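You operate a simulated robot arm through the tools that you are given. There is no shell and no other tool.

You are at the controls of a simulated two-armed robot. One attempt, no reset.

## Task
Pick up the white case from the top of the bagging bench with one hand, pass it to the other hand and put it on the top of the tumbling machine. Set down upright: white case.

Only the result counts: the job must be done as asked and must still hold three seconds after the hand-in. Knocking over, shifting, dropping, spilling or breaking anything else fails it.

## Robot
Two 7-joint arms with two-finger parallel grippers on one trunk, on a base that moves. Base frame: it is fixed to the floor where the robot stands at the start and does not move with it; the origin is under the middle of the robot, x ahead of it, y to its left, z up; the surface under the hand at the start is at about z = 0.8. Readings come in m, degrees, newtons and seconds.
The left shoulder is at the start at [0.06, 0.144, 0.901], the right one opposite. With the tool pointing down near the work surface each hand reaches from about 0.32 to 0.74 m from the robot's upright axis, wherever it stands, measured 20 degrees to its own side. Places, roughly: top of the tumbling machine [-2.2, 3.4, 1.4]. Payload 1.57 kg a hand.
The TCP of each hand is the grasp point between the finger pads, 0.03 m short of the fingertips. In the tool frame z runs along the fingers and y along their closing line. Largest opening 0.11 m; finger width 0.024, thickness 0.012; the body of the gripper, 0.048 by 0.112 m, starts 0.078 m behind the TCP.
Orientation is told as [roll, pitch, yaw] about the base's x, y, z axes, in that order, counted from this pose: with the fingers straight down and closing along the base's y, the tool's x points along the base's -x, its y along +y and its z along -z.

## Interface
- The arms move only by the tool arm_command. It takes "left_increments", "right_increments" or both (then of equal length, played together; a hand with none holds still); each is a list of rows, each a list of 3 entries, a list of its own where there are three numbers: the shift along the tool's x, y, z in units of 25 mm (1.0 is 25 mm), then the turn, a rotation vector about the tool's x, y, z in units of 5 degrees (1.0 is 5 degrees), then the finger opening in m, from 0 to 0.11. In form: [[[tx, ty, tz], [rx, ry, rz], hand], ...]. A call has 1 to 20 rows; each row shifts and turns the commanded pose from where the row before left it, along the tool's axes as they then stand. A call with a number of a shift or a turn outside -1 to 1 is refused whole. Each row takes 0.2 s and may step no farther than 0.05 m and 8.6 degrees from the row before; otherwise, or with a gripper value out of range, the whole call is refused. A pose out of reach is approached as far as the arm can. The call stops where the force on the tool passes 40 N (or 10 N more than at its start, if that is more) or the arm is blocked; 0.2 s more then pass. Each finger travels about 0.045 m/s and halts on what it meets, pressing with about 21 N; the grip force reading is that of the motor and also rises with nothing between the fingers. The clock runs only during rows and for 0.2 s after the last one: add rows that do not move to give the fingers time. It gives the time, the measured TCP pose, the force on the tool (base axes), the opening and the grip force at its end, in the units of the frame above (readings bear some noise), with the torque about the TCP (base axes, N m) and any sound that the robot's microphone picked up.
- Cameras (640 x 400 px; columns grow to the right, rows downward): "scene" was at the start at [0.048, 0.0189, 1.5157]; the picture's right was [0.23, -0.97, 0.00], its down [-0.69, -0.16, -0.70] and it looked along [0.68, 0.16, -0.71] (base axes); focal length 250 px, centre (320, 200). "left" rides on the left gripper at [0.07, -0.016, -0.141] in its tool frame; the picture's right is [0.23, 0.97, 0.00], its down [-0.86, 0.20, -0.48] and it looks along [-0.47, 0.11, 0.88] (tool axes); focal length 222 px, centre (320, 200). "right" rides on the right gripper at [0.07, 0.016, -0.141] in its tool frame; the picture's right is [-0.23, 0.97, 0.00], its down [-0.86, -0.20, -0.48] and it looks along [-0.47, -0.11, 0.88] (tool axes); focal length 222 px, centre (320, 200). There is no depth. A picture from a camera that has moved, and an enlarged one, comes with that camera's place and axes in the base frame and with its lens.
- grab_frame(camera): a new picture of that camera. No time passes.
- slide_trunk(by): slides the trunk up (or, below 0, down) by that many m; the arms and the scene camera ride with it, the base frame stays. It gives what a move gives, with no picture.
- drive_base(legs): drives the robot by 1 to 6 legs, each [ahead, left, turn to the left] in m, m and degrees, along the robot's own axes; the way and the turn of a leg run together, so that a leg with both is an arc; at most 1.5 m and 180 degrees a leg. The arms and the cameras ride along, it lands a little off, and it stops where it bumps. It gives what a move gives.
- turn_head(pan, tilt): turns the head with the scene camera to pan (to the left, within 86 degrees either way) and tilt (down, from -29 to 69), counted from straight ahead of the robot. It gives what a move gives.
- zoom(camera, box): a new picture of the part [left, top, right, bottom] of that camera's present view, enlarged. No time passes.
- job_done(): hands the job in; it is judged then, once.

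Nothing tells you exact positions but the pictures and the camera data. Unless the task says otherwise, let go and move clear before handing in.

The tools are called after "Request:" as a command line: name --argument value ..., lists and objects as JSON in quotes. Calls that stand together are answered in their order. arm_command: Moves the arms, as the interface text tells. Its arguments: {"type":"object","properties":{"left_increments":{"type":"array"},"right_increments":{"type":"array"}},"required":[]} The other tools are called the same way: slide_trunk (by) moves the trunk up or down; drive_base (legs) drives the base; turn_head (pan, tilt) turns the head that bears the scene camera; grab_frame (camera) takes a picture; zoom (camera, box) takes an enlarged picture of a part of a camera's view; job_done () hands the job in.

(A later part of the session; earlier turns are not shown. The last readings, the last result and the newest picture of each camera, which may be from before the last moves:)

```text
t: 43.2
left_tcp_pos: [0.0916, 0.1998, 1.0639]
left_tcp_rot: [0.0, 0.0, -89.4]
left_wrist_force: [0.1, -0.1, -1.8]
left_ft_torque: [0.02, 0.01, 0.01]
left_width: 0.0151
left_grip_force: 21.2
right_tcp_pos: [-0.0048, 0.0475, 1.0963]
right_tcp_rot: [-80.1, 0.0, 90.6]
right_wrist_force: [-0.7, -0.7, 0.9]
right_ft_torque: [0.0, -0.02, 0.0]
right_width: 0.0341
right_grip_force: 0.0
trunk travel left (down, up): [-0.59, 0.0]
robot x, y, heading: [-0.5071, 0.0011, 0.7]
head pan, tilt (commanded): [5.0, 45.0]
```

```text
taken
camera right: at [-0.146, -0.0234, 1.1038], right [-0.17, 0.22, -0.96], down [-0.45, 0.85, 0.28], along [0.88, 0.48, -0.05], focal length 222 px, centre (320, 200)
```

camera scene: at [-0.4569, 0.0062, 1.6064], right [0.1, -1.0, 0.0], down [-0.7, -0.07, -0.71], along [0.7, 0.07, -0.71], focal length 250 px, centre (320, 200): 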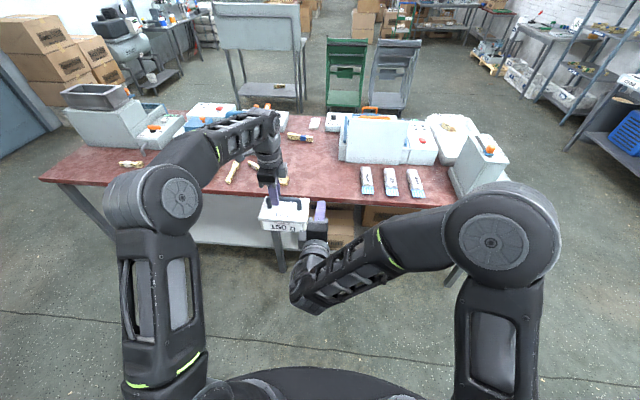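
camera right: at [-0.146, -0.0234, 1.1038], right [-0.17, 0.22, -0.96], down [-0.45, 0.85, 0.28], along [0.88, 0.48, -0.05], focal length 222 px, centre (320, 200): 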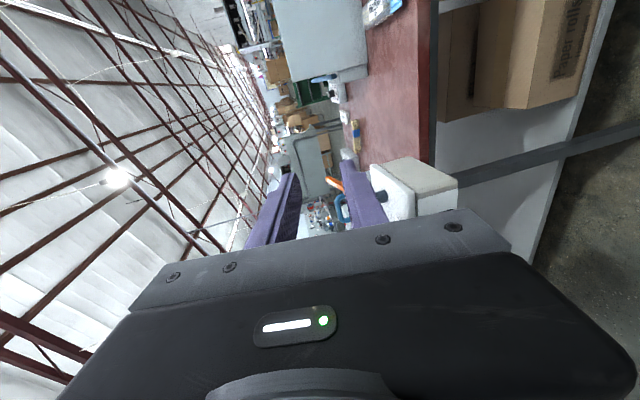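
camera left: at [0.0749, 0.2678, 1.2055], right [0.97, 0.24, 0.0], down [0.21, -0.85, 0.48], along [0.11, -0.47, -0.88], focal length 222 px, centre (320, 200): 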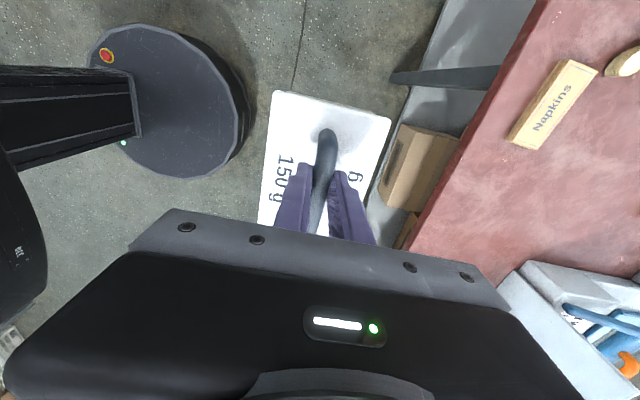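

Request:
arm_command --right_increments '[[[-0.88, 0.093, -0.227], [0, 0, 0], 0.034], [[-0.88, 0.093, -0.227], [0, 0, 0], 0.034], [[-0.88, 0.093, -0.227], [0, 0, 0], 0.034], [[-0.88, 0.093, -0.227], [0, 0, 0], 0.034], [[-0.88, 0.093, -0.227], [0, 0, 0], 0.034]]'

Request:
grab_frame --camera "scene"

Request:
zoom --camera "scene" --box '[220, 150, 380, 250]'

Request:
grab_frame --camera "right"

Request:
grab_frame --camera "left"

```text
t: 44.4
left_tcp_pos: [0.092, 0.1994, 1.0651]
left_tcp_rot: [0.0, 0.0, -89.4]
left_wrist_force: [0.2, 0.6, -1.1]
left_ft_torque: [0.04, 0.0, 0.0]
left_width: 0.0152
left_grip_force: 20.9
right_tcp_pos: [-0.0341, 0.1578, 1.0883]
right_tcp_rot: [-80.0, 0.0, 90.6]
right_wrist_force: [-0.7, -0.2, 0.5]
right_ft_torque: [-0.02, 0.03, 0.0]
right_width: 0.034
right_grip_force: 0.0
trunk travel left (down, up): [-0.59, 0.0]
robot x, y, heading: [-0.5075, -0.0025, 0.5]
head pan, tilt (commanded): [5.0, 45.0]
```

```text
taken
camera scene: at [-0.4567, 0.006, 1.6063], right [0.1, -1.0, 0.0], down [-0.7, -0.07, -0.71], along [0.7, 0.07, -0.71], focal length 250 px, centre (320, 200)
```

scene: 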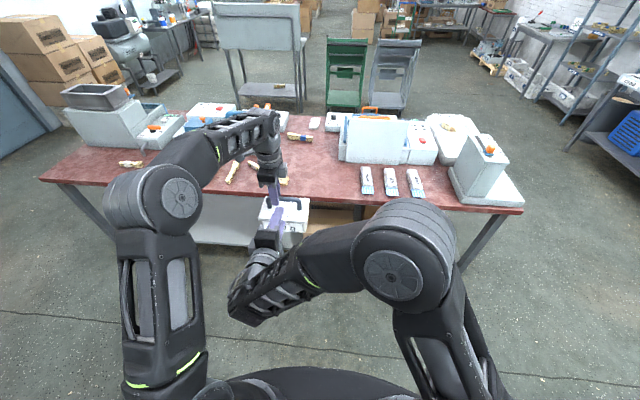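

```text
4.00 times, centred on (300, 200) of scene
camera zoom: at [-0.4567, 0.006, 1.6063], right [0.1, -1.0, 0.0], down [-0.7, -0.07, -0.71], along [0.7, 0.07, -0.71], focal length 1000 px, centre (400, 200)
```

zoom: 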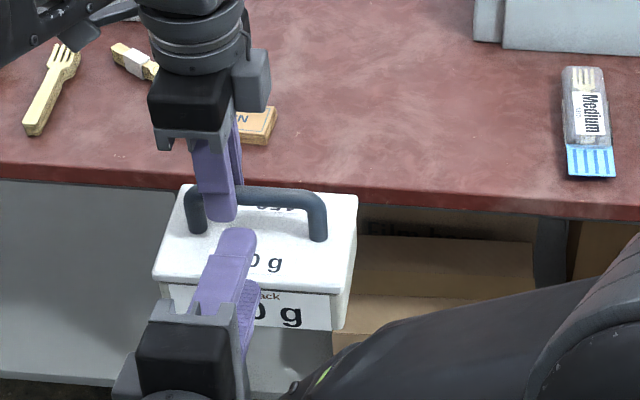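

```text
taken
camera right: at [-0.1758, 0.0879, 1.0985], right [-0.17, 0.23, -0.96], down [-0.45, 0.85, 0.28], along [0.88, 0.48, -0.04], focal length 222 px, centre (320, 200)
```

right: 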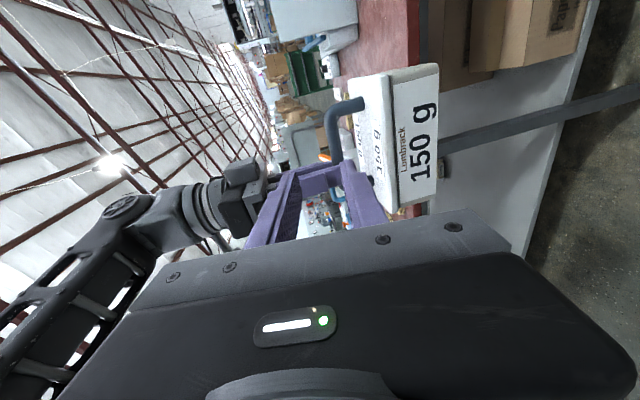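

```text
taken
camera left: at [0.0744, 0.2684, 1.2056], right [0.97, 0.24, 0.0], down [0.21, -0.85, 0.48], along [0.11, -0.47, -0.88], focal length 222 px, centre (320, 200)
```

left: 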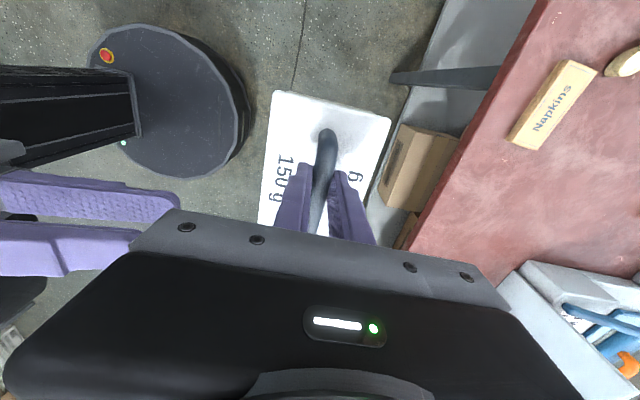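

The right hand is lined up behind the bar. I'll zoom in to measure the bar height relative to the right fingers before going in.

Request:
zoom --camera "right" --box '[240, 60, 464, 200]'

Request:
zoom --camera "scene" --box '[250, 180, 330, 230]'

```text
2.86 times, centred on (352, 130) of right
camera zoom: at [-0.1758, 0.0879, 1.0985], right [-0.17, 0.23, -0.96], down [-0.45, 0.85, 0.28], along [0.88, 0.48, -0.04], focal length 635 px, centre (229, 400)
```

zoom: 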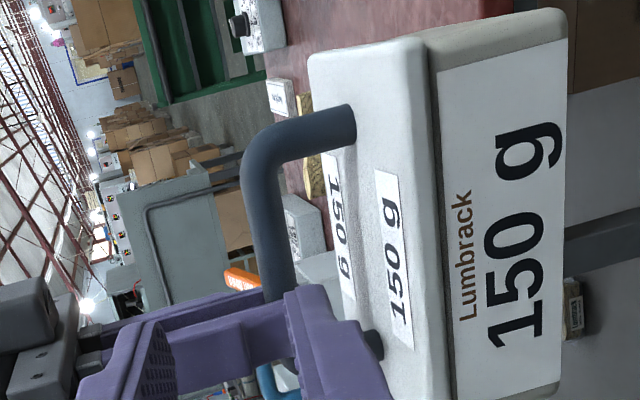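

```text
8.00 times, centred on (290, 205) of scene
camera zoom: at [-0.4567, 0.006, 1.6063], right [0.1, -1.0, 0.0], down [-0.7, -0.07, -0.71], along [0.7, 0.07, -0.71], focal length 2000 px, centre (560, 160)
```

zoom: 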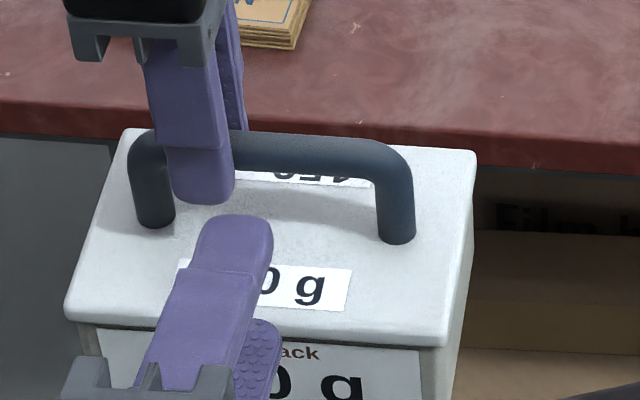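

Both views put the bar at z ≈ 1.050. It slid about 15 mm down in the left fingers during lift-off and has been steady since, and the case is level. I'll lower the right hand 16 mm, narrow its opening to 0.03, and advance partway for a check.

Request:
arm_command --right_increments '[[[-0.12, 0.63, 0.11], [0, 0, 0], 0.03], [[0, 0, 0.5], [0, 0, 0], 0.03], [[0, 0, 0.5], [0, 0, 0], 0.03], [[0, 0, 0.5], [0, 0, 0], 0.03], [[0, 0, 0.5], [0, 0, 0], 0.03], [[0, 0, 0.5], [0, 0, 0], 0.03], [[0, 0, 0.4], [0, 0, 0], 0.03]]'

Request:
zoom --camera "right" --box '[240, 60, 464, 200]'

Request:
zoom --camera "scene" --box '[250, 180, 330, 230]'

Request:
grab_frame --camera "left"

```text
t: 46.0
left_tcp_pos: [0.092, 0.1983, 1.0659]
left_tcp_rot: [0.0, 0.0, -89.4]
left_wrist_force: [-0.2, 0.6, -1.9]
left_ft_torque: [0.03, 0.03, 0.02]
left_width: 0.0151
left_grip_force: 21.0
right_tcp_pos: [0.0385, 0.1611, 1.0607]
right_tcp_rot: [-80.0, 0.0, 90.6]
right_wrist_force: [0.7, 0.6, 0.2]
right_ft_torque: [0.03, 0.01, 0.02]
right_width: 0.03
right_grip_force: 0.1
trunk travel left (down, up): [-0.59, 0.0]
robot x, y, heading: [-0.5043, -0.0021, 0.8]
head pan, tilt (commanded): [5.0, 45.0]
```

```text
2.86 times, centred on (352, 130) of right
camera zoom: at [-0.1041, 0.0904, 1.07], right [-0.17, 0.23, -0.96], down [-0.45, 0.85, 0.28], along [0.88, 0.48, -0.05], focal length 635 px, centre (229, 400)
```

zoom: 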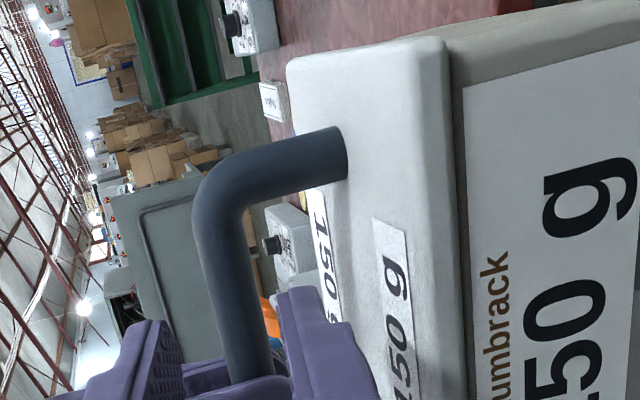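

```text
8.00 times, centred on (290, 205) of scene
camera zoom: at [-0.4563, 0.0053, 1.6063], right [0.1, -1.0, 0.0], down [-0.7, -0.07, -0.71], along [0.7, 0.07, -0.71], focal length 2000 px, centre (560, 160)
```

zoom: 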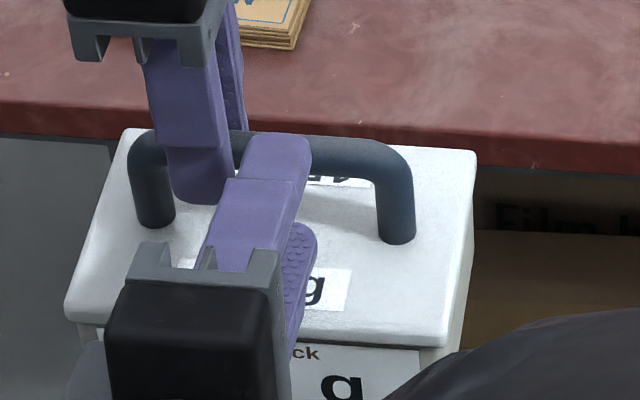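

```text
taken
camera left: at [0.0747, 0.2678, 1.2056], right [0.97, 0.24, 0.0], down [0.21, -0.85, 0.48], along [0.11, -0.47, -0.88], focal length 222 px, centre (320, 200)
```

left: 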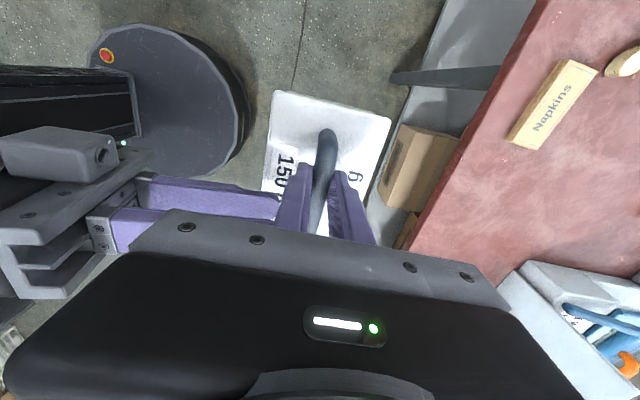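

The bar sits right on the right hand's axis between its fingers. I'll advance the last 5 cm.

Request:
arm_command --right_increments '[[[0, 0, 0.5], [0, 0, 0], 0.03], [[0, 0, 0.5], [0, 0, 0], 0.03], [[0, 0, 0.5], [0, 0, 0], 0.03], [[0, 0, 0.5], [0, 0, 0], 0.03], [[0, 0, 0], [0, 0, 0], 0.03]]'

Request:
zoom --camera "right" --box '[240, 60, 464, 200]'

Request:
zoom --camera "scene" --box '[250, 180, 330, 230]'

Request:
grab_frame --camera "left"

```text
t: 47.2
left_tcp_pos: [0.0931, 0.1986, 1.0658]
left_tcp_rot: [0.0, 0.0, -89.4]
left_wrist_force: [0.6, -0.6, -1.6]
left_ft_torque: [0.01, -0.01, -0.01]
left_width: 0.0151
left_grip_force: 21.0
right_tcp_pos: [0.0876, 0.1626, 1.0515]
right_tcp_rot: [-80.0, 0.0, 90.6]
right_wrist_force: [-0.3, 0.7, -0.4]
right_ft_torque: [0.04, -0.01, 0.0]
right_width: 0.0299
right_grip_force: 0.0
trunk travel left (down, up): [-0.59, 0.0]
robot x, y, heading: [-0.5062, -0.0047, 0.4]
head pan, tilt (commanded): [5.0, 45.0]
```

```text
2.86 times, centred on (352, 130) of right
camera zoom: at [-0.0547, 0.0908, 1.0615], right [-0.17, 0.23, -0.96], down [-0.45, 0.85, 0.28], along [0.88, 0.48, -0.05], focal length 635 px, centre (229, 400)
```

zoom: 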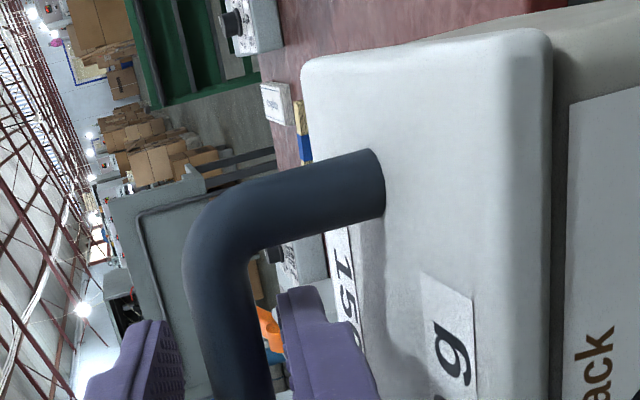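

```text
8.00 times, centred on (290, 205) of scene
camera zoom: at [-0.4566, 0.0053, 1.6063], right [0.1, -1.0, 0.0], down [-0.7, -0.07, -0.71], along [0.7, 0.07, -0.71], focal length 2000 px, centre (560, 160)
```

zoom: 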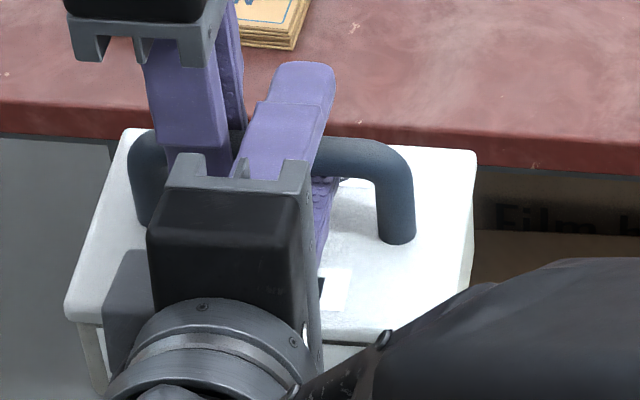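

```text
taken
camera left: at [0.0745, 0.2678, 1.2057], right [0.97, 0.24, 0.0], down [0.21, -0.85, 0.48], along [0.11, -0.47, -0.88], focal length 222 px, centre (320, 200)
```

left: 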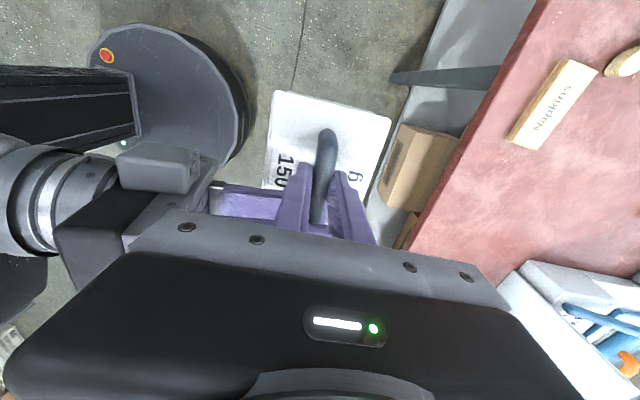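

The bar lies well centred between the right-hand fingers, with no contact forces. Now I close the right hand while the left still holds.

Request:
arm_command --right_increments '[[[0, 0, 0], [0, 0, 0], 0.025], [[0, 0, 0], [0, 0, 0], 0.02], [[0, 0, 0], [0, 0, 0], 0.015], [[0, 0, 0], [0, 0, 0], 0.01], [[0, 0, 0], [0, 0, 0], 0.005], [[0, 0, 0], [0, 0, 0], 0.0], [[0, 0, 0], [0, 0, 0], 0.0], [[0, 0, 0], [0, 0, 0], 0.0]]'

Request:
zoom --camera "right" --box '[240, 60, 464, 200]'

Request:
zoom --camera "scene" --box '[250, 180, 330, 230]'

```text
t: 49.0
left_tcp_pos: [0.0927, 0.1985, 1.0651]
left_tcp_rot: [0.2, -0.1, -89.3]
left_wrist_force: [0.5, 0.2, 14.8]
left_ft_torque: [-0.33, -0.05, 0.06]
left_width: 0.0156
left_grip_force: 20.5
right_tcp_pos: [0.0877, 0.1617, 1.051]
right_tcp_rot: [-79.9, 0.0, 90.6]
right_wrist_force: [-1.3, -1.7, -15.3]
right_ft_torque: [-0.25, 0.15, -0.03]
right_width: 0.0153
right_grip_force: 20.6
trunk travel left (down, up): [-0.59, 0.0]
robot x, y, heading: [-0.5106, -0.0038, 0.4]
head pan, tilt (commanded): [5.0, 45.0]
```

```text
2.86 times, centred on (352, 130) of right
camera zoom: at [-0.0552, 0.0907, 1.0608], right [-0.17, 0.22, -0.96], down [-0.45, 0.85, 0.28], along [0.88, 0.48, -0.05], focal length 635 px, centre (229, 400)
```

zoom: 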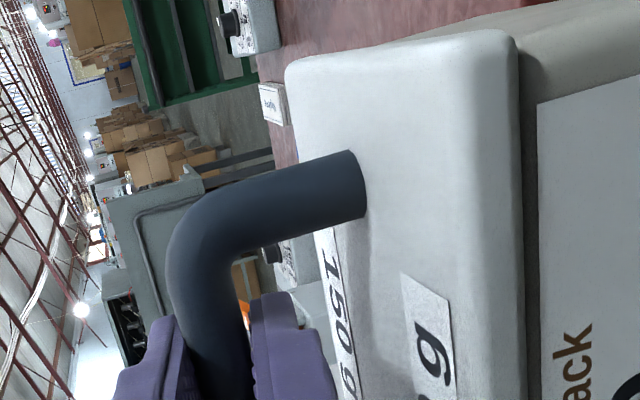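

```text
8.00 times, centred on (290, 205) of scene
camera zoom: at [-0.4564, 0.0053, 1.6063], right [0.1, -1.0, 0.0], down [-0.7, -0.07, -0.71], along [0.7, 0.07, -0.71], focal length 2000 px, centre (560, 160)
```

zoom: 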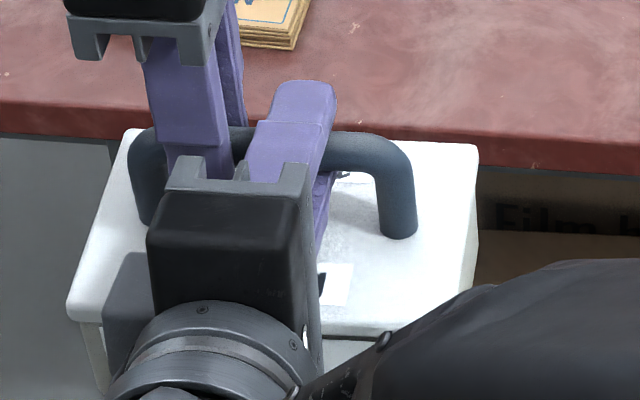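

Both hands hold the bar now, with about 15 N of strain between them because the right hand is pushing slightly up. I'll ease the right hand down about 2 mm to relax it before releasing.

Request:
arm_command --right_increments '[[[0, 0.08, 0.01], [0, 0, 0], 0.0], [[0, 0, 0], [0, 0, 0], 0.0]]'

```text
t: 49.6
left_tcp_pos: [0.0928, 0.1985, 1.0644]
left_tcp_rot: [0.1, 0.0, -89.4]
left_wrist_force: [8.2, 3.2, 8.8]
left_ft_torque: [-0.14, -0.2, 0.07]
left_width: 0.0154
left_grip_force: 21.2
right_tcp_pos: [0.0874, 0.1622, 1.0497]
right_tcp_rot: [-79.9, 0.0, 90.6]
right_wrist_force: [-7.8, -3.5, -8.6]
right_ft_torque: [-0.12, 0.05, 0.22]
right_width: 0.0153
right_grip_force: 21.4
trunk travel left (down, up): [-0.59, 0.0]
robot x, y, heading: [-0.5103, -0.0044, 0.6]
head pan, tilt (commanded): [5.0, 45.0]
```

Request:
arm_command --right_increments '[[[0, 0.066, -0.03], [0, 0, 0], 0.0], [[0, 0, 0], [0, 0, 0], 0.0]]'

Request:
grab_frame --camera "left"

Request:
zoom --camera "scene" --box '[250, 180, 330, 230]'

```text
t: 50.2
left_tcp_pos: [0.0924, 0.1985, 1.0644]
left_tcp_rot: [-0.1, -0.1, -89.4]
left_wrist_force: [10.4, 2.3, -0.6]
left_ft_torque: [0.2, -0.13, 0.13]
left_width: 0.0151
left_grip_force: 21.3
right_tcp_pos: [0.0864, 0.1618, 1.0493]
right_tcp_rot: [-80.0, -0.1, 90.6]
right_wrist_force: [-9.5, -2.8, -0.4]
right_ft_torque: [-0.11, -0.02, 0.19]
right_width: 0.0153
right_grip_force: 20.6
trunk travel left (down, up): [-0.59, 0.0]
robot x, y, heading: [-0.5093, -0.001, 0.3]
head pan, tilt (commanded): [5.0, 45.0]
```

```text
taken
camera left: at [0.0747, 0.268, 1.205], right [0.97, 0.24, 0.0], down [0.21, -0.85, 0.48], along [0.11, -0.46, -0.88], focal length 222 px, centre (320, 200)
```

left: 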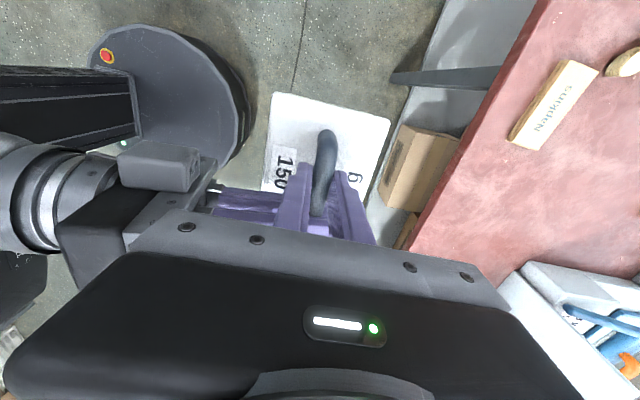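

```text
8.00 times, centred on (290, 205) of scene
camera zoom: at [-0.4564, 0.0053, 1.6063], right [0.1, -1.0, 0.0], down [-0.7, -0.07, -0.71], along [0.7, 0.07, -0.71], focal length 2000 px, centre (560, 160)
```

zoom: 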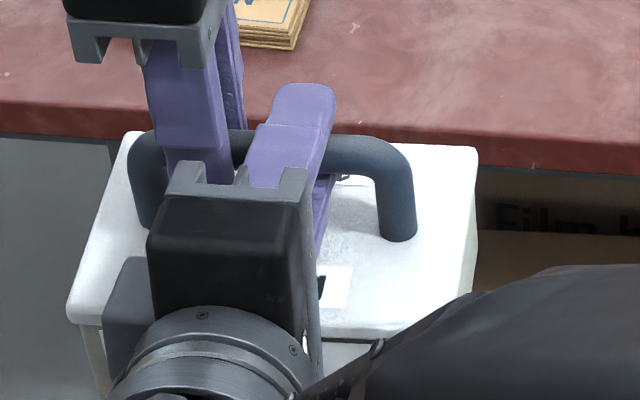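

The strain is relaxed. Now I open the left hand just enough to free the bar and watch how the right hand carries the case.

Request:
arm_command --left_increments '[[[0, 0, 0], [0, 0, 0], 0.02], [[0, 0, 0], [0, 0, 0], 0.025], [[0, 0, 0], [0, 0, 0], 0.03], [[0, 0, 0], [0, 0, 0], 0.035], [[0, 0, 0], [0, 0, 0], 0.04], [[0, 0, 0], [0, 0, 0], 0.045], [[0, 0, 0], [0, 0, 0], 0.045]]'

Request:
grab_frame --camera "left"

Request:
zoom --camera "scene" --box '[250, 180, 330, 230]'

Request:
zoom --camera "right" --box '[240, 60, 464, 200]'

```text
t: 51.8
left_tcp_pos: [0.0925, 0.1993, 1.0651]
left_tcp_rot: [0.0, -0.1, -89.4]
left_wrist_force: [0.2, -0.7, -1.0]
left_ft_torque: [0.02, -0.02, -0.01]
left_width: 0.045
left_grip_force: 0.0
right_tcp_pos: [0.0862, 0.1623, 1.0475]
right_tcp_rot: [-80.0, 0.0, 90.5]
right_wrist_force: [-0.9, -0.1, 0.3]
right_ft_torque: [-0.03, -0.02, -0.02]
right_width: 0.0156
right_grip_force: 21.1
trunk travel left (down, up): [-0.59, 0.0]
robot x, y, heading: [-0.5038, -0.0023, 0.8]
head pan, tilt (commanded): [5.0, 45.0]
```

```text
taken
camera left: at [0.0746, 0.2678, 1.2057], right [0.97, 0.24, 0.0], down [0.21, -0.85, 0.48], along [0.11, -0.47, -0.88], focal length 222 px, centre (320, 200)
```

left: 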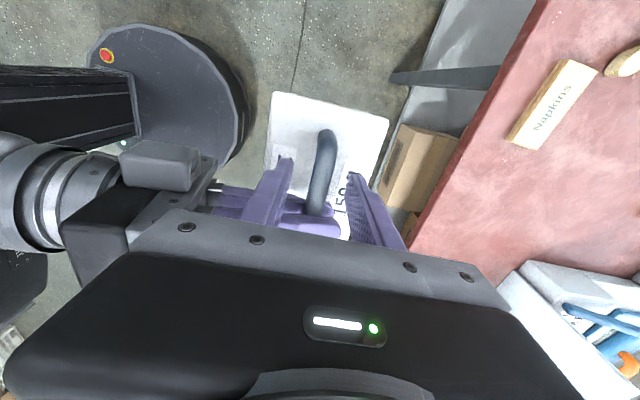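

```text
8.00 times, centred on (290, 205) of scene
camera zoom: at [-0.4564, 0.0053, 1.6063], right [0.1, -1.0, 0.0], down [-0.7, -0.07, -0.71], along [0.7, 0.07, -0.71], focal length 2000 px, centre (560, 160)
```

zoom: 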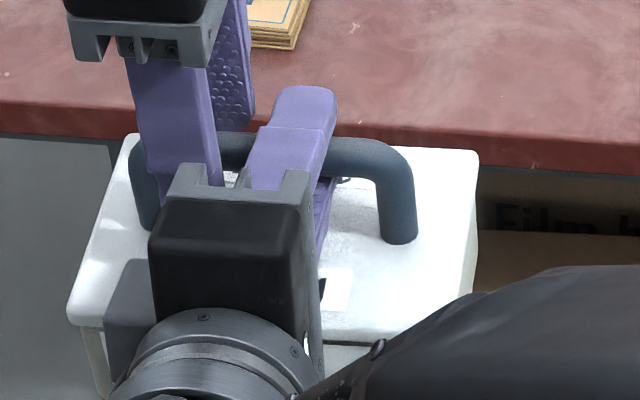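

```text
2.86 times, centred on (352, 130) of right
camera zoom: at [-0.0557, 0.0905, 1.0578], right [-0.17, 0.23, -0.96], down [-0.45, 0.85, 0.28], along [0.88, 0.48, -0.05], focal length 635 px, centre (229, 400)
```

zoom: 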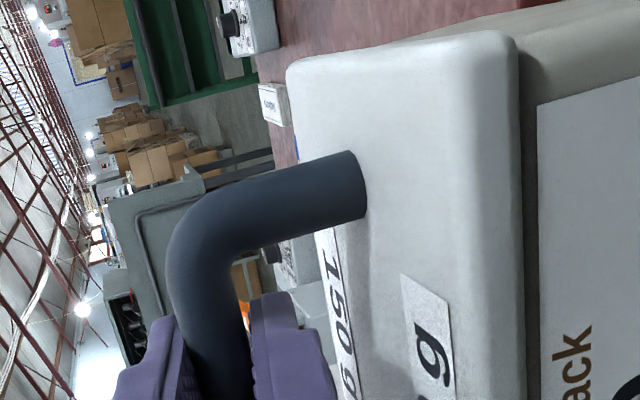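

The right hand alone carries the case, level. I'll lower it out from between the left fingers, then move the left hand away.

Request:
arm_command --right_increments '[[[0, 0.3, 0.053], [0, 0, 0], 0.0], [[0, 0.5, 0.088], [0, 0, 0], 0.0], [[0, 0.6, 0.106], [0, 0, 0], 0.0], [[0, 0.6, 0.106], [0, 0, 0], 0.0], [[0, 0.5, 0.088], [0, 0, 0], 0.0], [[0, 0.2, 0.035], [0, 0, 0], 0.0], [[0, 0, 0], [0, 0, 0], 0.0]]'

Request:
grab_frame --camera "left"

Request:
grab_frame --camera "scene"

```text
t: 53.4
left_tcp_pos: [0.0931, 0.1995, 1.0653]
left_tcp_rot: [-0.1, 0.1, -89.4]
left_wrist_force: [-0.2, 0.1, -1.0]
left_ft_torque: [-0.03, 0.01, -0.03]
left_width: 0.0449
left_grip_force: 0.1
right_tcp_pos: [0.0854, 0.1623, 0.9812]
right_tcp_rot: [-80.0, 0.0, 90.6]
right_wrist_force: [0.2, 0.3, 0.5]
right_ft_torque: [0.01, -0.01, -0.01]
right_width: 0.015
right_grip_force: 20.9
trunk travel left (down, up): [-0.59, 0.0]
robot x, y, heading: [-0.5072, 0.0005, 0.6]
head pan, tilt (commanded): [5.0, 45.0]
```

```text
taken
camera left: at [0.0746, 0.2678, 1.2057], right [0.97, 0.24, 0.0], down [0.21, -0.85, 0.48], along [0.11, -0.47, -0.88], focal length 222 px, centre (320, 200)
```

left: 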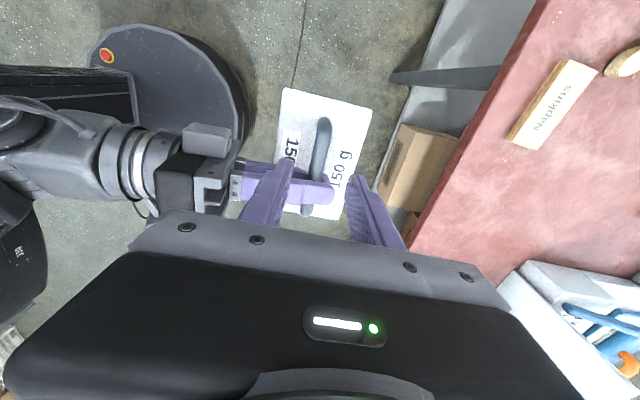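

```text
taken
camera scene: at [-0.4564, 0.0053, 1.6063], right [0.1, -1.0, 0.0], down [-0.7, -0.07, -0.71], along [0.7, 0.07, -0.71], focal length 250 px, centre (320, 200)
```

scene: 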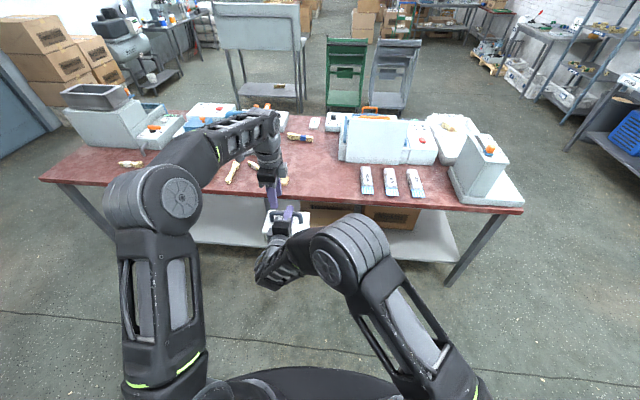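

Request:
arm_command --left_increments '[[[0.9, 0, 0], [0, 0, 0], 0.045], [[0.9, 0, 0], [0, 0, 0], 0.045], [[0.9, -0.6, 0], [0, 0, 0], 0.045], [[0.9, -0.9, 0], [0, 0, 0], 0.045], [[0.9, -0.9, 0], [0, 0, 0], 0.03], [[0.9, -0.9, 0], [0, 0, 0], 0.03], [[0.9, -0.9, 0], [0, 0, 0], 0.03], [[0.5, -0.9, 0], [0, 0, 0], 0.03], [[0, -0.9, 0], [0, 0, 0], 0.03]]'

Request:
grab_frame --camera "scene"

Request:
grab_frame --camera "right"

```text
t: 55.4
left_tcp_pos: [-0.0593, 0.368, 1.0648]
left_tcp_rot: [-0.1, 0.0, -89.4]
left_wrist_force: [-0.3, 0.0, 0.1]
left_ft_torque: [-0.03, -0.02, 0.04]
left_width: 0.0299
left_grip_force: 0.0
right_tcp_pos: [0.0848, 0.1613, 0.9813]
right_tcp_rot: [-80.0, 0.0, 90.6]
right_wrist_force: [-0.2, 0.0, 0.4]
right_ft_torque: [-0.03, 0.02, 0.03]
right_width: 0.0155
right_grip_force: 21.4
trunk travel left (down, up): [-0.59, 0.0]
robot x, y, heading: [-0.5081, -0.0056, 0.5]
head pan, tilt (commanded): [5.0, 45.0]
```

```text
taken
camera scene: at [-0.4572, 0.0052, 1.6064], right [0.1, -1.0, 0.0], down [-0.7, -0.07, -0.71], along [0.7, 0.07, -0.71], focal length 250 px, centre (320, 200)
```

scene: 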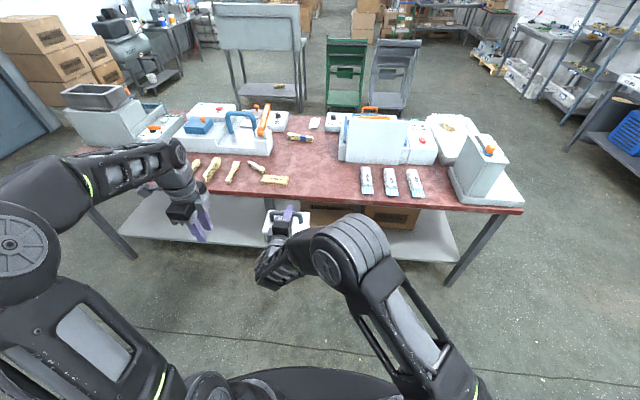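

```text
taken
camera right: at [-0.0571, 0.0904, 0.9903], right [-0.17, 0.23, -0.96], down [-0.45, 0.85, 0.28], along [0.88, 0.48, -0.04], focal length 222 px, centre (320, 200)
```

right: 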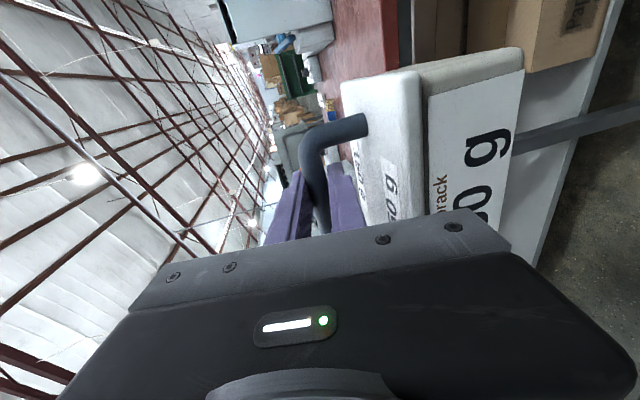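

The handover is done and the right hand holds the case. Now I back up more, turn in open floor to face the machine row at heading 180°, and look before strafing over.

Request:
drive_base --legs '[[-0.43, 0, 0], [0, 0, 90], [0, 0, 89]]'

Request:
grab_frame --camera "scene"

Request:
grab_frame --camera "right"

```text
t: 65.6
left_tcp_pos: [-1.4066, -0.3565, 1.0656]
left_tcp_rot: [0.0, 0.0, 88.1]
left_wrist_force: [-0.6, 0.5, 0.0]
left_ft_torque: [0.03, -0.02, -0.02]
left_width: 0.0303
left_grip_force: 0.0
right_tcp_pos: [-1.5405, -0.1433, 0.9804]
right_tcp_rot: [-80.0, 0.0, -91.9]
right_wrist_force: [-0.2, 0.8, 0.4]
right_ft_torque: [0.02, 0.02, 0.02]
right_width: 0.0153
right_grip_force: 21.0
trunk travel left (down, up): [-0.59, 0.0]
robot x, y, heading: [-0.9428, -0.0047, 178.0]
head pan, tilt (commanded): [5.0, 45.0]
```

```text
taken
camera scene: at [-0.9949, -0.0122, 1.6063], right [-0.05, 1.0, 0.0], down [0.71, 0.04, -0.71], along [-0.71, -0.04, -0.71], focal length 250 px, centre (320, 200)
```

scene: 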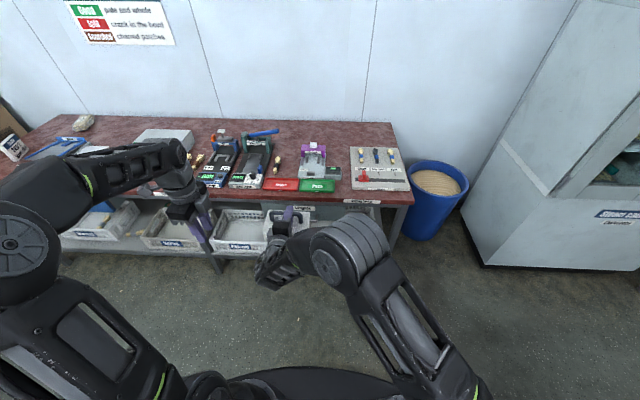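

```text
taken
camera right: at [-1.3976, -0.0785, 0.99], right [0.16, -0.23, -0.96], down [0.41, -0.87, 0.28], along [-0.9, -0.43, -0.05], focal length 222 px, centre (320, 200)
```

right: 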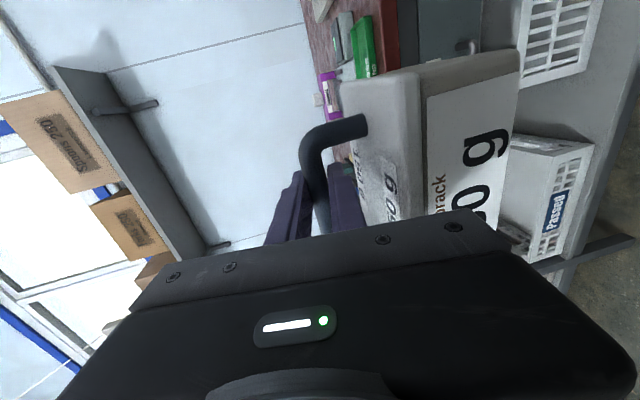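

The case is still held well at heading 178°. I'll correct the heading and strafe toward the tumbling machine, stopping partway to look.

Request:
drive_base --legs '[[0, 0, 2], [0, -1.3, 0], [0, -1.1, 0]]'

Request:
turn_head --pan -35 --tilt 15

Request:
grab_frame --camera "scene"

```text
t: 77.7
left_tcp_pos: [-1.3643, 2.0363, 1.0658]
left_tcp_rot: [0.0, 0.1, 88.6]
left_wrist_force: [0.8, 0.2, 0.3]
left_ft_torque: [0.0, -0.03, 0.02]
left_width: 0.03
left_grip_force: 0.1
right_tcp_pos: [-1.5011, 2.2464, 0.98]
right_tcp_rot: [-80.0, 0.0, -91.3]
right_wrist_force: [0.1, 0.2, 0.0]
right_ft_torque: [0.02, -0.03, 0.03]
right_width: 0.0152
right_grip_force: 21.4
trunk travel left (down, up): [-0.59, 0.0]
robot x, y, heading: [-0.9069, 2.3907, 178.9]
head pan, tilt (commanded): [5.0, 45.0]
```

```text
t: 78.8
left_tcp_pos: [-1.3651, 2.0368, 1.0647]
left_tcp_rot: [0.0, 0.1, 88.6]
left_wrist_force: [0.4, 0.1, -1.1]
left_ft_torque: [-0.01, 0.01, -0.03]
left_width: 0.0298
left_grip_force: 0.0
right_tcp_pos: [-1.501, 2.2478, 0.9811]
right_tcp_rot: [-80.0, -0.1, -91.4]
right_wrist_force: [-0.5, 0.0, 0.2]
right_ft_torque: [0.01, -0.03, -0.03]
right_width: 0.0152
right_grip_force: 21.0
trunk travel left (down, up): [-0.59, 0.0]
robot x, y, heading: [-0.9014, 2.394, 178.4]
head pan, tilt (commanded): [-35.0, 15.0]
```

```text
taken
camera scene: at [-0.9503, 2.4453, 1.6531], right [0.59, 0.81, 0.0], down [0.21, -0.15, -0.97], along [-0.78, 0.57, -0.26], focal length 250 px, centre (320, 200)
```

scene: 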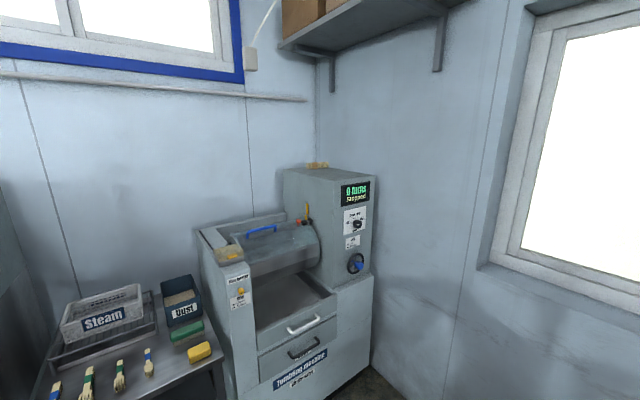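

Request:
zoom --camera "scene" --box '[230, 150, 390, 250]'

Request:
zoom --camera "scene" --box '[270, 150, 390, 225]'

```text
4.00 times, centred on (310, 200) of scene
camera zoom: at [-0.9503, 2.4453, 1.6531], right [0.59, 0.81, 0.0], down [0.21, -0.15, -0.97], along [-0.78, 0.57, -0.26], focal length 1000 px, centre (360, 200)
```

zoom: 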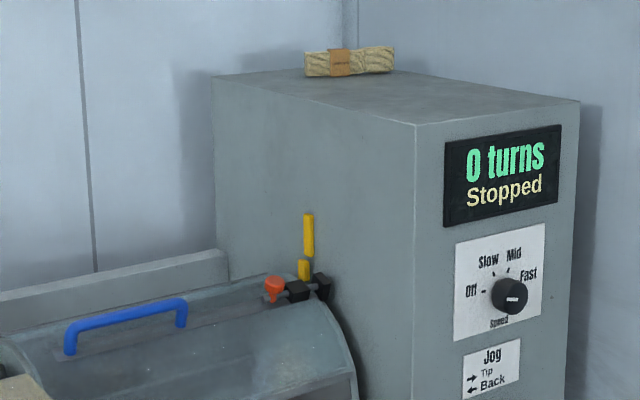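

```text
5.33 times, centred on (330, 188) of scene
camera zoom: at [-0.9503, 2.4453, 1.6531], right [0.59, 0.81, 0.0], down [0.21, -0.15, -0.97], along [-0.78, 0.57, -0.26], focal length 1333 px, centre (267, 267)
```

zoom: 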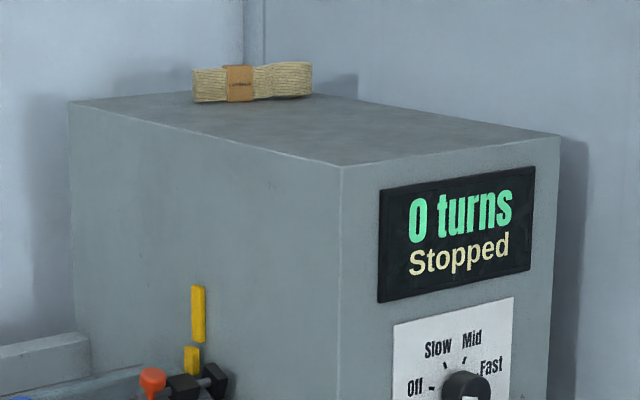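

The tower top spans x ≈ -2.56 to -1.99 and y ≈ 3.30 to 3.64, with a brush lying at x ≈ -2.44 and a wall close by at y ≈ 3.68. I plan to set the case near [-2.15, 3.42]. First, here in free space, I'll tuck the left hand and move the right hand rightward and up.

Request:
arm_command --right_increments '[[[0.5, -0.5, -0.09], [0, 0, 0], 0.0], [[0.889, -0.876, -0.155], [0, 0, 0], 0.0], [[0.889, -0.876, -0.155], [0, 0, 0], 0.0], [[0.889, -0.876, -0.155], [0, 0, 0], 0.0], [[0.889, -0.876, -0.155], [0, 0, 0], 0.0], [[0.889, -0.876, -0.155], [0, 0, 0], 0.0], [[0.889, -0.876, -0.155], [0, 0, 0], 0.0], [[0.889, -0.876, -0.155], [0, 0, 0], 0.0], [[0.889, -0.876, -0.155], [0, 0, 0], 0.0], [[0.389, -0.376, -0.065], [0, 0, 0], 0.0]]' --left_increments '[[[-0.16, -0.44, 0], [0, 0, 0], 0.03], [[-0.16, -0.44, 0], [0, 0, 0], 0.03], [[-0.16, -0.44, 0], [0, 0, 0], 0.03], [[-0.16, -0.44, 0], [0, 0, 0], 0.03], [[-0.16, -0.44, 0], [0, 0, 0], 0.03], [[-0.16, -0.44, 0], [0, 0, 0], 0.03], [[-0.16, -0.44, 0], [0, 0, 0], 0.03], [[-0.16, -0.44, 0], [0, 0, 0], 0.03], [[-0.16, -0.44, 0], [0, 0, 0], 0.03], [[-0.16, -0.44, 0], [0, 0, 0], 0.03]]'

Request:
turn_head --pan 0 --tilt 35

Request:
grab_frame --camera "scene"

Request:
grab_frame --camera "right"

```text
t: 81.0
left_tcp_pos: [-1.2527, 2.0749, 1.0646]
left_tcp_rot: [0.0, -0.1, 88.6]
left_wrist_force: [-0.3, 0.6, 0.9]
left_ft_torque: [0.0, 0.01, 0.03]
left_width: 0.0299
left_grip_force: 0.2
right_tcp_pos: [-1.4966, 2.4469, 1.1801]
right_tcp_rot: [-80.0, 0.1, -91.3]
right_wrist_force: [-0.8, 0.0, -1.8]
right_ft_torque: [0.04, -0.03, -0.01]
right_width: 0.0153
right_grip_force: 21.2
trunk travel left (down, up): [-0.59, 0.0]
robot x, y, heading: [-0.8988, 2.3927, 178.7]
head pan, tilt (commanded): [-35.0, 15.0]
```

```text
t: 82.0
left_tcp_pos: [-1.2536, 2.0743, 1.0649]
left_tcp_rot: [0.0, -0.1, 88.6]
left_wrist_force: [0.5, -0.2, -0.4]
left_ft_torque: [0.01, 0.01, 0.0]
left_width: 0.03
left_grip_force: 0.0
right_tcp_pos: [-1.4975, 2.4456, 1.1806]
right_tcp_rot: [-80.0, 0.0, -91.3]
right_wrist_force: [0.3, -0.7, -1.6]
right_ft_torque: [0.02, -0.02, 0.01]
right_width: 0.0154
right_grip_force: 21.3
trunk travel left (down, up): [-0.59, 0.0]
robot x, y, heading: [-0.9073, 2.3927, 178.3]
head pan, tilt (commanded): [0.0, 35.0]
```

```text
taken
camera scene: at [-0.963, 2.3923, 1.6212], right [0.02, 1.0, 0.0], down [0.57, -0.01, -0.82], along [-0.82, 0.02, -0.57], focal length 250 px, centre (320, 200)
```

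scene: 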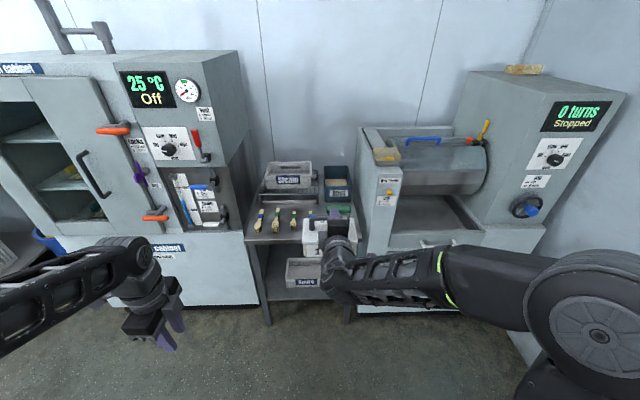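

```text
taken
camera right: at [-1.3538, 2.5127, 1.1899], right [0.16, -0.23, -0.96], down [0.42, -0.86, 0.28], along [-0.89, -0.45, -0.05], focal length 222 px, centre (320, 200)
```

right: 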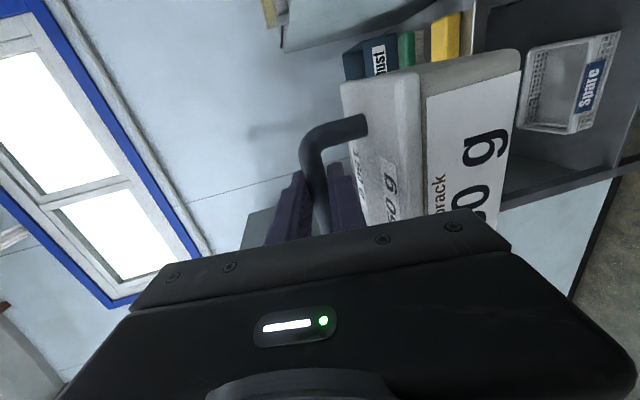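

The case is steady. I'll continue up to z ≈ 1.56 and toward the right in free space.

Request:
arm_command --right_increments '[[[0.525, -0.936, -0.165], [0, 0, 0], 0.0], [[0.525, -0.936, -0.165], [0, 0, 0], 0.0], [[0.525, -0.936, -0.165], [0, 0, 0], 0.0], [[0.525, -0.936, -0.165], [0, 0, 0], 0.0], [[0.525, -0.936, -0.165], [0, 0, 0], 0.0], [[0.525, -0.936, -0.165], [0, 0, 0], 0.0], [[0.525, -0.936, -0.165], [0, 0, 0], 0.0], [[0.525, -0.936, -0.165], [0, 0, 0], 0.0], [[0.525, -0.936, -0.165], [0, 0, 0], 0.0], [[0.525, -0.936, -0.165], [0, 0, 0], 0.0], [[0.525, -0.936, -0.165], [0, 0, 0], 0.0], [[0.525, -0.936, -0.165], [0, 0, 0], 0.0], [[0.525, -0.936, -0.165], [0, 0, 0], 0.0], [[0.525, -0.936, -0.165], [0, 0, 0], 0.0], [[0.525, -0.936, -0.165], [0, 0, 0], 0.0], [[0.525, -0.936, -0.165], [0, 0, 0], 0.0]]'

Request:
turn_head --pan -25 --tilt 15

Request:
grab_frame --camera "scene"

Request:
grab_frame --camera "right"

```text
t: 85.4
left_tcp_pos: [-1.2522, 2.0751, 1.0637]
left_tcp_rot: [-0.1, 0.1, 88.6]
left_wrist_force: [-0.6, -0.1, -0.6]
left_ft_torque: [-0.01, -0.01, 0.0]
left_width: 0.0301
left_grip_force: 0.1
right_tcp_pos: [-1.4884, 2.6568, 1.559]
right_tcp_rot: [-79.9, 0.0, -91.3]
right_wrist_force: [1.0, 1.0, -1.6]
right_ft_torque: [0.03, -0.03, 0.0]
right_width: 0.0151
right_grip_force: 20.7
trunk travel left (down, up): [-0.59, 0.0]
robot x, y, heading: [-0.9026, 2.3912, 178.9]
head pan, tilt (commanded): [0.0, 35.0]
```

```text
t: 86.3
left_tcp_pos: [-1.2545, 2.0764, 1.0648]
left_tcp_rot: [0.0, 0.0, 88.5]
left_wrist_force: [-0.4, -0.3, 0.6]
left_ft_torque: [0.0, -0.01, -0.02]
left_width: 0.03
left_grip_force: 0.0
right_tcp_pos: [-1.4891, 2.6564, 1.5591]
right_tcp_rot: [-80.0, 0.1, -91.4]
right_wrist_force: [-0.2, 0.3, -1.2]
right_ft_torque: [0.02, -0.01, 0.0]
right_width: 0.0151
right_grip_force: 20.8
trunk travel left (down, up): [-0.59, 0.0]
robot x, y, heading: [-0.9018, 2.3886, 178.7]
head pan, tilt (commanded): [-25.0, 15.0]
```

```text
taken
camera scene: at [-0.9587, 2.4316, 1.6531], right [0.44, 0.9, 0.0], down [0.23, -0.12, -0.97], along [-0.87, 0.43, -0.26], focal length 250 px, centre (320, 200)
```

scene: 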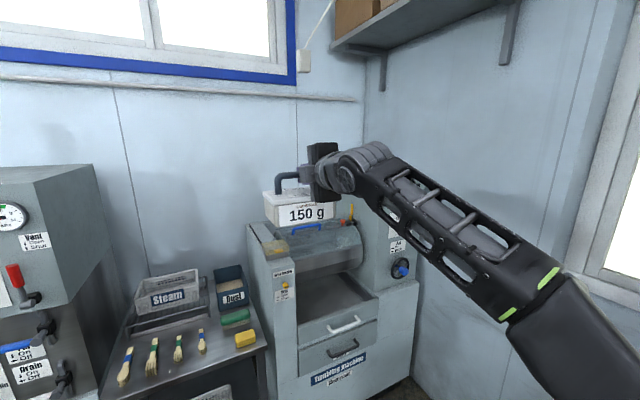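

```text
taken
camera right: at [-1.3462, 2.7229, 1.5693], right [0.16, -0.23, -0.96], down [0.42, -0.87, 0.28], along [-0.89, -0.45, -0.05], focal length 222 px, centre (320, 200)
```

right: 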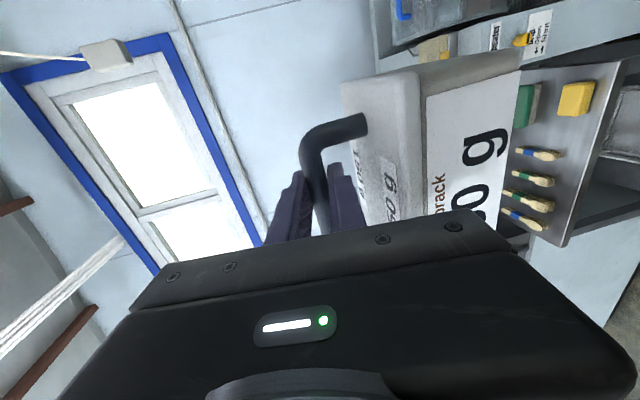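

The right elbow swings far out to the robot's right, which would be tight against the wall at y ≈ 3.68. I'll look at the machine's front and the wall more closely to choose an angled approach.

Request:
turn_head --pan -20 --tilt 32

Request:
grab_frame --camera "scene"

Request:
turn_head --pan -80 --tilt 30

Request:
grab_frame --camera "scene"

```text
t: 87.1
left_tcp_pos: [-1.2522, 2.0746, 1.066]
left_tcp_rot: [0.0, 0.0, 88.6]
left_wrist_force: [0.2, -0.7, 0.0]
left_ft_torque: [0.0, -0.01, 0.0]
left_width: 0.0301
left_grip_force: 0.1
right_tcp_pos: [-1.4893, 2.6553, 1.5606]
right_tcp_rot: [-80.0, -0.1, -91.4]
right_wrist_force: [-1.0, 0.3, -1.5]
right_ft_torque: [0.0, -0.05, 0.03]
right_width: 0.0151
right_grip_force: 20.9
trunk travel left (down, up): [-0.59, 0.0]
robot x, y, heading: [-0.9026, 2.391, 178.7]
head pan, tilt (commanded): [-20.0, 32.0]
```

```text
taken
camera scene: at [-0.9583, 2.4229, 1.6259], right [0.36, 0.93, 0.0], down [0.49, -0.19, -0.85], along [-0.79, 0.31, -0.53], focal length 250 px, centre (320, 200)
```

scene: 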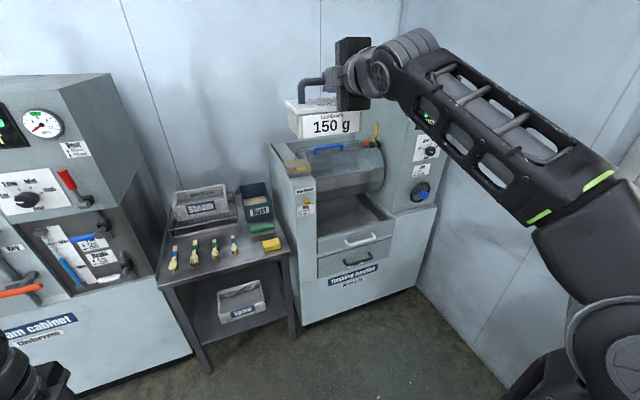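

```text
t: 88.4
left_tcp_pos: [-1.2534, 2.0742, 1.0646]
left_tcp_rot: [0.0, 0.1, 88.7]
left_wrist_force: [0.7, -0.5, -0.1]
left_ft_torque: [0.01, 0.0, 0.04]
left_width: 0.0299
left_grip_force: 0.1
right_tcp_pos: [-1.4889, 2.6556, 1.5596]
right_tcp_rot: [-80.0, 0.1, -91.4]
right_wrist_force: [0.2, 0.1, -1.6]
right_ft_torque: [0.02, -0.01, -0.02]
right_width: 0.0153
right_grip_force: 21.2
trunk travel left (down, up): [-0.59, 0.0]
robot x, y, heading: [-0.9051, 2.3916, 178.6]
head pan, tilt (commanded): [-80.0, 30.0]
```

```text
taken
camera scene: at [-0.8885, 2.4796, 1.629], right [0.99, 0.15, 0.0], down [0.08, -0.49, -0.87], along [-0.13, 0.86, -0.5], focal length 250 px, centre (320, 200)
```

scene: 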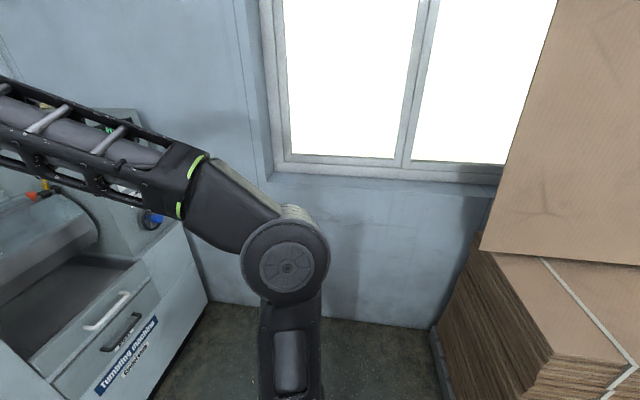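

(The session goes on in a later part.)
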